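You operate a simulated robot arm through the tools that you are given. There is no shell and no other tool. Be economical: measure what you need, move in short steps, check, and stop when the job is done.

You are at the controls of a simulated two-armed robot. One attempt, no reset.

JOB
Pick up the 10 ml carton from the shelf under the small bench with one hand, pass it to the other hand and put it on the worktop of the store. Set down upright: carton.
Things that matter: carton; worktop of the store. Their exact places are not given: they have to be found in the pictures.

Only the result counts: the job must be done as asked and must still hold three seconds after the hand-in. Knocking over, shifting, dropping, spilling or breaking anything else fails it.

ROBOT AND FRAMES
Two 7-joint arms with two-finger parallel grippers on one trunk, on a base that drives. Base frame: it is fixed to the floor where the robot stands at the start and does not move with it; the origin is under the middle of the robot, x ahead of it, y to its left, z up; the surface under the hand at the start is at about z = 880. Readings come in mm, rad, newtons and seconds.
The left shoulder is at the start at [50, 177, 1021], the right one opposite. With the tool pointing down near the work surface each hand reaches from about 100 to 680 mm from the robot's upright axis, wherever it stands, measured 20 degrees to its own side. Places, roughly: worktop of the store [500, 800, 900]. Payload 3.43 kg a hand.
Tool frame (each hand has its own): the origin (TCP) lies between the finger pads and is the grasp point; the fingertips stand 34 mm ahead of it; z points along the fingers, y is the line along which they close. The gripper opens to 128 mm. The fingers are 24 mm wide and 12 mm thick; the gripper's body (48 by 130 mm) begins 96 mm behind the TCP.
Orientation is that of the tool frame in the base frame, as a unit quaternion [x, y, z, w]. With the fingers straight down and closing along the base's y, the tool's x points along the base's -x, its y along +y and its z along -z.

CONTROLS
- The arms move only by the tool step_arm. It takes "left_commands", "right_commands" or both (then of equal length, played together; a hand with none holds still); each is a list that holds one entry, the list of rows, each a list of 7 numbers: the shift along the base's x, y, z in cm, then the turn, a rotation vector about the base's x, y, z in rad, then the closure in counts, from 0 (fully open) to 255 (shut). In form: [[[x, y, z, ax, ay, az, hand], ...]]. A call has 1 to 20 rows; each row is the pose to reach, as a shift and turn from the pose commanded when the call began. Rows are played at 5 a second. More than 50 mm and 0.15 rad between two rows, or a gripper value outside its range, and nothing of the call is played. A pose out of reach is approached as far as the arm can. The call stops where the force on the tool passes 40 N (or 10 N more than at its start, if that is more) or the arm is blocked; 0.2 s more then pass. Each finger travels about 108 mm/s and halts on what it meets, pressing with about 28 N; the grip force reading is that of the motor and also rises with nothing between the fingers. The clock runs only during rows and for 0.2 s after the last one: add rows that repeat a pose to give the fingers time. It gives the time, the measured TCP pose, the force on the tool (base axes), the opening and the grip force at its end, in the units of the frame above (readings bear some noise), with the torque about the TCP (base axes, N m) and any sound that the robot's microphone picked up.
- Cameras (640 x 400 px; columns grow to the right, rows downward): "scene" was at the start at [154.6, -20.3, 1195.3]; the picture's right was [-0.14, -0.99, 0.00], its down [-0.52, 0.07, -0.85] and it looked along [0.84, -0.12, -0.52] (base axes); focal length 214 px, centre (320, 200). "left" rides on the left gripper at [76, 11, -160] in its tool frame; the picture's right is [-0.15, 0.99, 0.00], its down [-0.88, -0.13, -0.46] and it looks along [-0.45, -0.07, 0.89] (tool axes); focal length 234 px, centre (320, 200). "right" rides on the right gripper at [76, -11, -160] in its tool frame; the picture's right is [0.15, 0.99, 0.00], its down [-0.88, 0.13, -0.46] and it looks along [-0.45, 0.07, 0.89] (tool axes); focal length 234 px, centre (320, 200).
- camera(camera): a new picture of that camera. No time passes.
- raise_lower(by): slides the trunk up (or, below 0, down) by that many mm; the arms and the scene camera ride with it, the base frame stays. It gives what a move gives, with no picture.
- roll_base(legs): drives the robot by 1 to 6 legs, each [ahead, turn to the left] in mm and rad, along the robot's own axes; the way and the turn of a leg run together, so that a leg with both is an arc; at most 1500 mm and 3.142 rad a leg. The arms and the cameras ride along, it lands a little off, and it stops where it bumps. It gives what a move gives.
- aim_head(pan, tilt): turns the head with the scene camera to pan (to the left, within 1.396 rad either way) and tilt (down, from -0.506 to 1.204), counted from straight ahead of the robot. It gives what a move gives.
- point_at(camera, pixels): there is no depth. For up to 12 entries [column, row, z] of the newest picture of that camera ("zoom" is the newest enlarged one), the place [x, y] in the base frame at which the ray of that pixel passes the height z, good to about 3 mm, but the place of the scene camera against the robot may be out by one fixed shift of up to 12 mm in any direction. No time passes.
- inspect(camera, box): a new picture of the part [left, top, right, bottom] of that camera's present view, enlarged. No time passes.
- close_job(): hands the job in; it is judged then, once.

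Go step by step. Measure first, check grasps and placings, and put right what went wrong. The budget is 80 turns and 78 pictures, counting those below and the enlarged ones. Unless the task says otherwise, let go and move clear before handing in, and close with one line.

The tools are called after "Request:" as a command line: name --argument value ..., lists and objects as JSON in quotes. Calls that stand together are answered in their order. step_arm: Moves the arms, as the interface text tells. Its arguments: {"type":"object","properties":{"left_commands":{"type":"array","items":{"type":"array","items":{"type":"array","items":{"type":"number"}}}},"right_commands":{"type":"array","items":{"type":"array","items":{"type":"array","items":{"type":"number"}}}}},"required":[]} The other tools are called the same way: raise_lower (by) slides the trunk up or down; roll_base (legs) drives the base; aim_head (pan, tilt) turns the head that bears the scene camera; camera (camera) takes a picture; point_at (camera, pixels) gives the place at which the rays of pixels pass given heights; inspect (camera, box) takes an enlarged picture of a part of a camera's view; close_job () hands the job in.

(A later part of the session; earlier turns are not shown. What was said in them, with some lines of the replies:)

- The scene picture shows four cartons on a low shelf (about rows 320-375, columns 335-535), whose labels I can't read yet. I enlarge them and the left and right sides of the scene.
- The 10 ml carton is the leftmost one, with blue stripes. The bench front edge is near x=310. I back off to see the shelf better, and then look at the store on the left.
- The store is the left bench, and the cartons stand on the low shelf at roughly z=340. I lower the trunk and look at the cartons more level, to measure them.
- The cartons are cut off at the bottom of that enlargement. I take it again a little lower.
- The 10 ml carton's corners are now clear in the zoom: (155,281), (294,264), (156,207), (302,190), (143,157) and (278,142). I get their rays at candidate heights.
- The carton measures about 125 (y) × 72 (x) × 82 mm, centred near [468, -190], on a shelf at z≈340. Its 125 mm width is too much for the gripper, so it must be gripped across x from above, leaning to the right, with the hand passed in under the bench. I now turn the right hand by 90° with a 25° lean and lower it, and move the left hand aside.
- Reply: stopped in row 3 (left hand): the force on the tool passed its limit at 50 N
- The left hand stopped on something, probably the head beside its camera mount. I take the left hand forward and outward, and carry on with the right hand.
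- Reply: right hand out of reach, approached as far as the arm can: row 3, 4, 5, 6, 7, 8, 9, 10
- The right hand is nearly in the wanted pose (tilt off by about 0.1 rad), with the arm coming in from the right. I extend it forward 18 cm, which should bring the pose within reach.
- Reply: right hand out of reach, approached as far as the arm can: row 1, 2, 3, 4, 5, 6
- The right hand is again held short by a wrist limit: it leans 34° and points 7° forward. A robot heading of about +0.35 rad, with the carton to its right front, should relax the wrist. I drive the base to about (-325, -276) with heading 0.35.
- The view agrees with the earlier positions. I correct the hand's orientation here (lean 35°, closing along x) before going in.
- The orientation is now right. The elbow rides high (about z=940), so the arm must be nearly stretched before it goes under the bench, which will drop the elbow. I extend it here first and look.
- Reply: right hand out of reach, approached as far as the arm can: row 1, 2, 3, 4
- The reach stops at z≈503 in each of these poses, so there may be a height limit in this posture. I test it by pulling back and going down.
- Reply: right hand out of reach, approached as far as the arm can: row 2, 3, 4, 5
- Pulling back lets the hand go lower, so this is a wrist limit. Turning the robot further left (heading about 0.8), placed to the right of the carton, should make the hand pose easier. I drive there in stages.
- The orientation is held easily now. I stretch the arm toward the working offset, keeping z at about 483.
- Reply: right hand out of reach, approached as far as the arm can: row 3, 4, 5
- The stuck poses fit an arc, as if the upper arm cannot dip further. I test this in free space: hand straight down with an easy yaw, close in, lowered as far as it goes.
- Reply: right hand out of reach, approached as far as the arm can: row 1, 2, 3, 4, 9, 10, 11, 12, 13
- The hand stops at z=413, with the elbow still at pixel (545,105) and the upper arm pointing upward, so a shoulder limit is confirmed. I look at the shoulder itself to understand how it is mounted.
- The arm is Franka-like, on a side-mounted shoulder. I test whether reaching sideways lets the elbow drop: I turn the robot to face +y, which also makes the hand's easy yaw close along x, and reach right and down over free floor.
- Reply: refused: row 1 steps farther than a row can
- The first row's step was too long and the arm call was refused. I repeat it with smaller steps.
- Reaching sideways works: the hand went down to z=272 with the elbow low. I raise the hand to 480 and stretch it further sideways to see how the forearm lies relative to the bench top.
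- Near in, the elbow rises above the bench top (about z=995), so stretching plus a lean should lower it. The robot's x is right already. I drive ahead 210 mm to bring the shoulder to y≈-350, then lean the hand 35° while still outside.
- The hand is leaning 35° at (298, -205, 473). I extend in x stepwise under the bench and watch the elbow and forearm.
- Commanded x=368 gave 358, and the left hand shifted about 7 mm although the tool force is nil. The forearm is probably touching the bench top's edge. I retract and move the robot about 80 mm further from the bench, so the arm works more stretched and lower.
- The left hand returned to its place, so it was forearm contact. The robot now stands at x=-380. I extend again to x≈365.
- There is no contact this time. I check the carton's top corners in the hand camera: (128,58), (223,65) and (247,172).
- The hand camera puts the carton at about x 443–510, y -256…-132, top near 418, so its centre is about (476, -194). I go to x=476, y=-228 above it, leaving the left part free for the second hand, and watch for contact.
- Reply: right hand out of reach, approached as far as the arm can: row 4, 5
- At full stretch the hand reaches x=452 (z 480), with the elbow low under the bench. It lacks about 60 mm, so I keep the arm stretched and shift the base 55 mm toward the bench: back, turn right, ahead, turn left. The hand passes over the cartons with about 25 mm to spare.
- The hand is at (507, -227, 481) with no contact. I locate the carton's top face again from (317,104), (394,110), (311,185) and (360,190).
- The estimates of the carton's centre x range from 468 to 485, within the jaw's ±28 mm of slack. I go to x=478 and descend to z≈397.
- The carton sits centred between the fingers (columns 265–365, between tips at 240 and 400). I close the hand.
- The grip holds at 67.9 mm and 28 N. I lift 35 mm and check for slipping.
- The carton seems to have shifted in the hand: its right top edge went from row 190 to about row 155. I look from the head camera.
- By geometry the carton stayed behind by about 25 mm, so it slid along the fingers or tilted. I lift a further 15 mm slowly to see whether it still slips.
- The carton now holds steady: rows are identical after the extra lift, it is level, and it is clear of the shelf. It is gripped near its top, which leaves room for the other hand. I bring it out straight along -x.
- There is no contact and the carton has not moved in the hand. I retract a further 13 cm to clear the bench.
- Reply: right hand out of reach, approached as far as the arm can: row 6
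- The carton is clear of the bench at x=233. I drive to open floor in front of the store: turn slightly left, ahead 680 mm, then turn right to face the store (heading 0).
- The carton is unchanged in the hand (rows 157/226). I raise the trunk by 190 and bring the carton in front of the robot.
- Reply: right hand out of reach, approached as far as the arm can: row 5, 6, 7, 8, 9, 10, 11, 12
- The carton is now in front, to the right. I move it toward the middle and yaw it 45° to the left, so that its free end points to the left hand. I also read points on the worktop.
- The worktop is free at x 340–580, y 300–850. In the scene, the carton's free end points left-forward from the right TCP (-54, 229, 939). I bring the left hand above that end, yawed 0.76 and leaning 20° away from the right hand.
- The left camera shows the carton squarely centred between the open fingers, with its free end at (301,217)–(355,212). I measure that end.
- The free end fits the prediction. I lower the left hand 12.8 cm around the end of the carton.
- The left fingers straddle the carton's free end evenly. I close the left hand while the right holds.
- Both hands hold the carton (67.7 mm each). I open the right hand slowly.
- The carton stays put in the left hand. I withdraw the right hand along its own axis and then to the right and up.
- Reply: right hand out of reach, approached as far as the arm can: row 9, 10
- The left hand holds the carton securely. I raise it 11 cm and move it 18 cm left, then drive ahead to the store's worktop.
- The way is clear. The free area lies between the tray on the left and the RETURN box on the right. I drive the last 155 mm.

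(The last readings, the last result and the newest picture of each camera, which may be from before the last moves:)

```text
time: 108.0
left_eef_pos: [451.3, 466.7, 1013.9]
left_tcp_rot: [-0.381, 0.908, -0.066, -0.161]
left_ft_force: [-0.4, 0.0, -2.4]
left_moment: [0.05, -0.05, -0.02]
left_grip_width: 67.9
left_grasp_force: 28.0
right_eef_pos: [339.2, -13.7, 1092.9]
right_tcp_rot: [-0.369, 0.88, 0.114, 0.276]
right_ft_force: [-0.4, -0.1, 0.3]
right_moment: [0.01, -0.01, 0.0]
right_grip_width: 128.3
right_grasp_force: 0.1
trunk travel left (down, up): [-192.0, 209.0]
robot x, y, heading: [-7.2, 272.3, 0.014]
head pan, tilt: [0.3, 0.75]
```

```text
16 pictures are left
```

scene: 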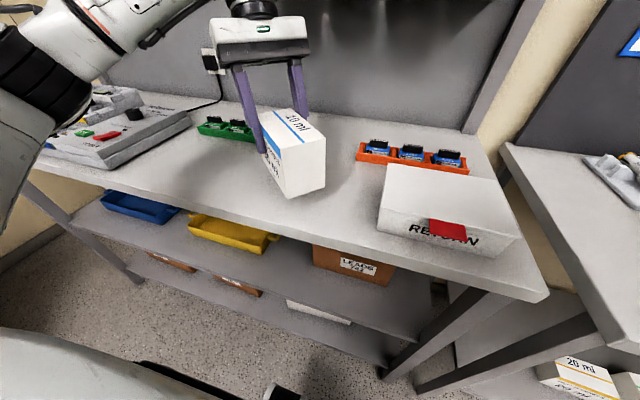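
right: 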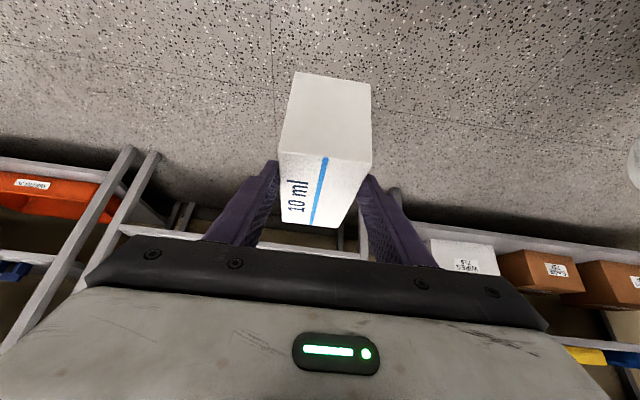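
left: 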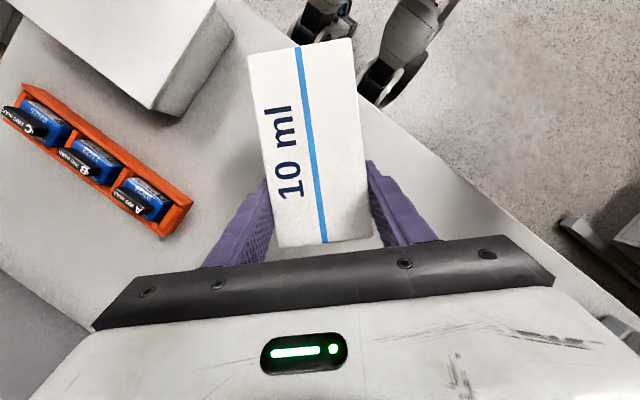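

The spot below is free. I shift 2.5 cm further in and lower to just above the worktop.

Request:
step_arm --left_commands '[[[1.2, 0, -0.5, 0, 0, 0, 255], [2.5, 0, -1.5, 0, 0, 0, 255], [2.5, 0, -3, 0, 0, 0, 255], [2.5, 0, -4.2, 0, 0, 0, 255], [2.5, 0, -5, 0, 0, 0, 255], [2.5, 0, -5, 0, 0, 0, 255]]]'

Request:
inspect --camera "scene" --box '[180, 60, 400, 240]'

```text
time: 109.4
left_eef_pos: [475.4, 466.9, 967.5]
left_tcp_rot: [-0.381, 0.908, -0.069, -0.16]
left_ft_force: [0.8, 1.2, 25.0]
left_moment: [0.2, 0.2, 0.12]
left_grip_width: 67.9
left_grasp_force: 28.2
right_eef_pos: [337.5, -13.4, 1093.1]
right_tcp_rot: [-0.369, 0.88, 0.115, 0.278]
right_ft_force: [0.2, -0.9, 0.1]
right_moment: [0.01, -0.02, 0.03]
right_grip_width: 127.9
right_grasp_force: 0.1
trunk travel left (down, up): [-192.0, 209.0]
robot x, y, heading: [-12.2, 270.2, 0.014]
head pan, tilt: [0.3, 0.75]
```

```text
2.22 times, centred on (290, 150) of scene
```

zoom: 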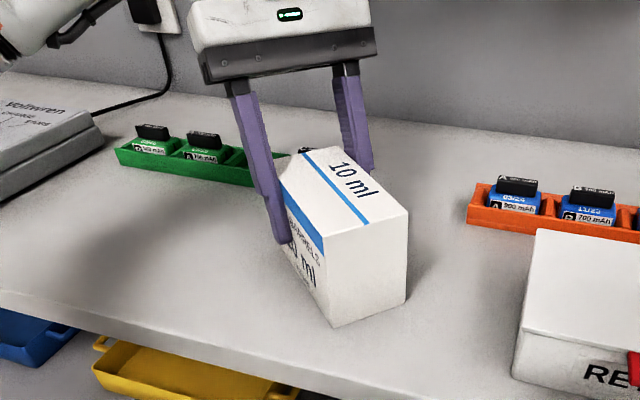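

There is already contact: 25 N upward at TCP z=967. I ease up 3 mm to relieve the load before releasing.

Request:
step_arm --left_commands '[[[0, 0, 0.15, 0, 0, 0, 255], [0, 0, 0.3, 0, 0, 0, 255], [0, 0, 0.3, 0, 0, 0, 255]]]'

Request:
inspect --camera "scene" --box '[240, 100, 360, 220]'

Request:
camera --camera "left"

```text
time: 110.2
left_eef_pos: [474.4, 466.6, 966.7]
left_tcp_rot: [-0.38, 0.909, -0.066, -0.161]
left_ft_force: [-1.8, -2.1, 9.0]
left_moment: [-0.07, -0.44, -0.08]
left_grip_width: 67.7
left_grasp_force: 27.9
right_eef_pos: [337.0, -15.0, 1092.8]
right_tcp_rot: [-0.369, 0.88, 0.115, 0.278]
right_ft_force: [0.6, 0.3, -1.3]
right_moment: [0.0, 0.01, -0.03]
right_grip_width: 127.8
right_grasp_force: 0.1
trunk travel left (down, up): [-192.0, 209.0]
robot x, y, heading: [-9.4, 273.1, 0.013]
head pan, tilt: [0.3, 0.75]
```

```text
3.33 times, centred on (300, 160) of scene
```

zoom: 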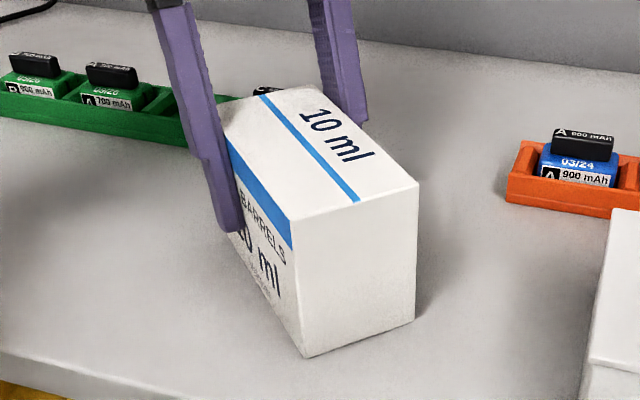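

```text
13 pictures are left
```

left: 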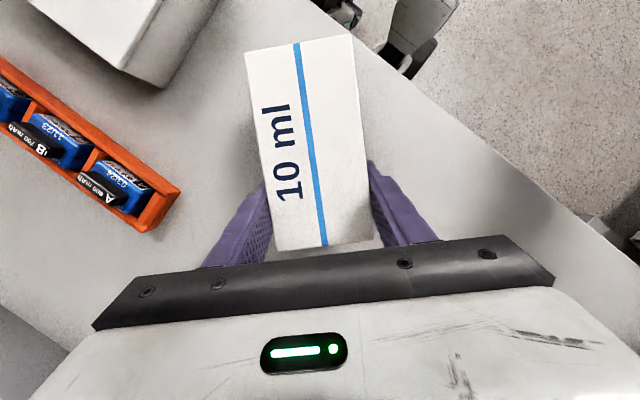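

The carton stands on the worktop: its vertical edges (295,220)–(305,357) and (417,185)–(413,320) match true verticals, with 9 N left on the tool. I open the left hand.

Request:
step_arm --left_commands '[[[0, 0, 0.1, 0, 0, 0, 200], [0, 0, 0.1, 0, 0, 0, 120], [0, 0, 0.1, 0, 0, 0, 0], [0, 0, 0.1, 0, 0, 0, 0], [0, 0, 0.1, 0, 0, 0, 0], [0, 0, 0.1, 0, 0, 0, 0]]]'

Request:
camera --camera "left"

Request:
inspect --camera "scene" --box '[240, 100, 360, 220]'

```text
time: 111.6
left_eef_pos: [475.7, 467.3, 967.1]
left_tcp_rot: [-0.381, 0.908, -0.066, -0.161]
left_ft_force: [-0.4, 0.3, -0.2]
left_moment: [-0.02, 0.02, 0.0]
left_grip_width: 128.0
left_grasp_force: 0.0
right_eef_pos: [339.4, -13.7, 1092.2]
right_tcp_rot: [-0.37, 0.879, 0.115, 0.277]
right_ft_force: [-0.2, -1.1, -1.1]
right_moment: [0.0, -0.01, -0.03]
right_grip_width: 128.0
right_grasp_force: 0.0
trunk travel left (down, up): [-192.0, 209.0]
robot x, y, heading: [-7.5, 270.9, 0.015]
head pan, tilt: [0.3, 0.75]
```

```text
12 pictures are left
```

left: 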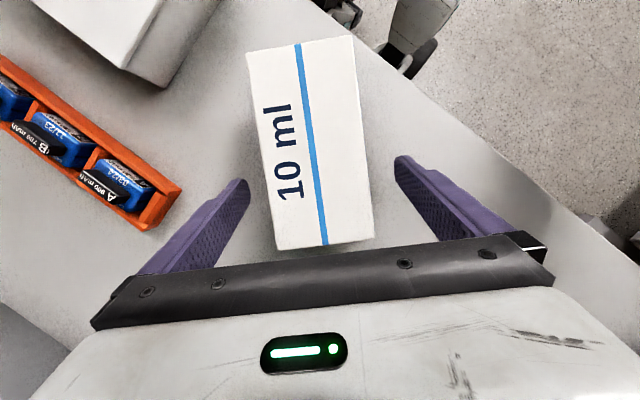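

```text
3.33 times, centred on (300, 160) of scene
```

zoom: 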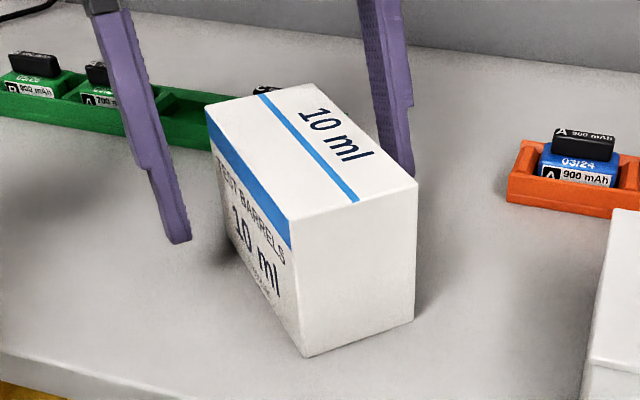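

The carton stands free and did not move on release. I lift the left hand away along its axis.

Request:
step_arm --left_commands '[[[0.5, 0.5, 2, 0, 0, 0, 0], [1.3, 1.3, 5, 0, 0, 0, 0], [2, 2, 8, 0, 0, 0, 0], [2.8, 2.8, 11, 0, 0, 0, 0], [2.8, 2.8, 15, 0, 0, 0, 0], [2.8, 2.8, 18, 0, 0, 0, 0], [2.8, 2.8, 18, 0, 0, 0, 0]]]'

Request:
roll_base --legs '[[-300, 0]]'

Request:
camera --camera "scene"

```text
time: 113.2
left_eef_pos: [470.2, 495.0, 1112.2]
left_tcp_rot: [-0.381, 0.908, -0.068, -0.161]
left_ft_force: [-0.4, 0.3, 0.6]
left_moment: [0.02, -0.01, -0.01]
left_grip_width: 128.0
left_grasp_force: 0.0
left hand out of reach, approached as far as the arm can: row 5, 6, 7
right_eef_pos: [338.3, -12.7, 1093.5]
right_tcp_rot: [-0.37, 0.88, 0.114, 0.276]
right_ft_force: [-0.5, 0.0, -0.6]
right_moment: [0.02, -0.01, 0.0]
right_grip_width: 127.8
right_grasp_force: 0.1
trunk travel left (down, up): [-192.0, 209.0]
robot x, y, heading: [-9.5, 274.4, 0.009]
head pan, tilt: [0.3, 0.75]
```

```text
time: 115.3
left_eef_pos: [170.9, 492.8, 1113.7]
left_tcp_rot: [-0.381, 0.908, -0.067, -0.162]
left_ft_force: [0.1, -0.1, -0.1]
left_moment: [0.0, 0.0, -0.02]
left_grip_width: 127.9
left_grasp_force: 0.0
right_eef_pos: [40.1, -15.7, 1093.1]
right_tcp_rot: [-0.369, 0.88, 0.113, 0.277]
right_ft_force: [0.8, -0.1, 0.3]
right_moment: [0.0, -0.04, 0.02]
right_grip_width: 127.8
right_grasp_force: 0.1
trunk travel left (down, up): [-192.0, 209.0]
robot x, y, heading: [-306.1, 270.6, 0.016]
head pan, tilt: [0.3, 0.75]
```

```text
10 pictures are left
```

scene: 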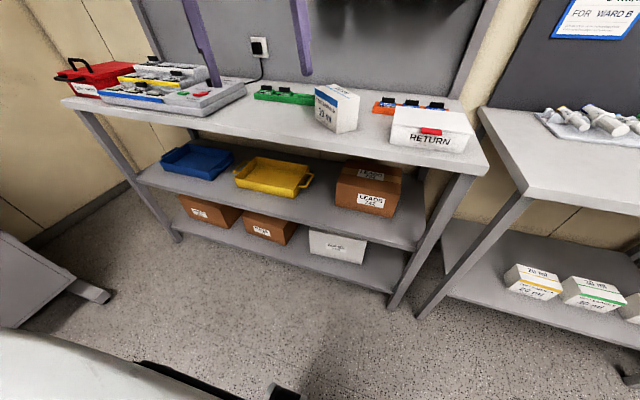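

The carton stands on the store's worktop at (335,108) and everything else looks untouched. I take one close look to confirm that it is level.

Request:
inspect --camera "scene" --box '[280, 70, 400, 145]'

```text
5.33 times, centred on (340, 108) of scene
```

zoom: 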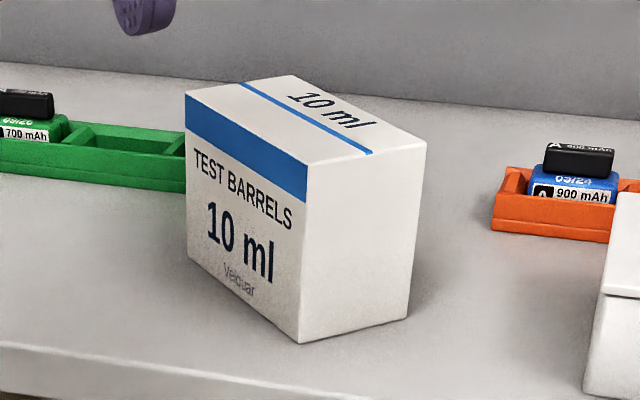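

The 10 ml carton stands flat and upright on the store's worktop, and both hands are clear, so I hand the job in.

Request:
close_job

```text
The job is handed in.
```

The 10 ml carton is upright on the worktop of the store. The right hand took it from the shelf under the small bench and passed it to the left hand, which set it down. Both hands are clear, and the last pictures show nothing else disturbed.
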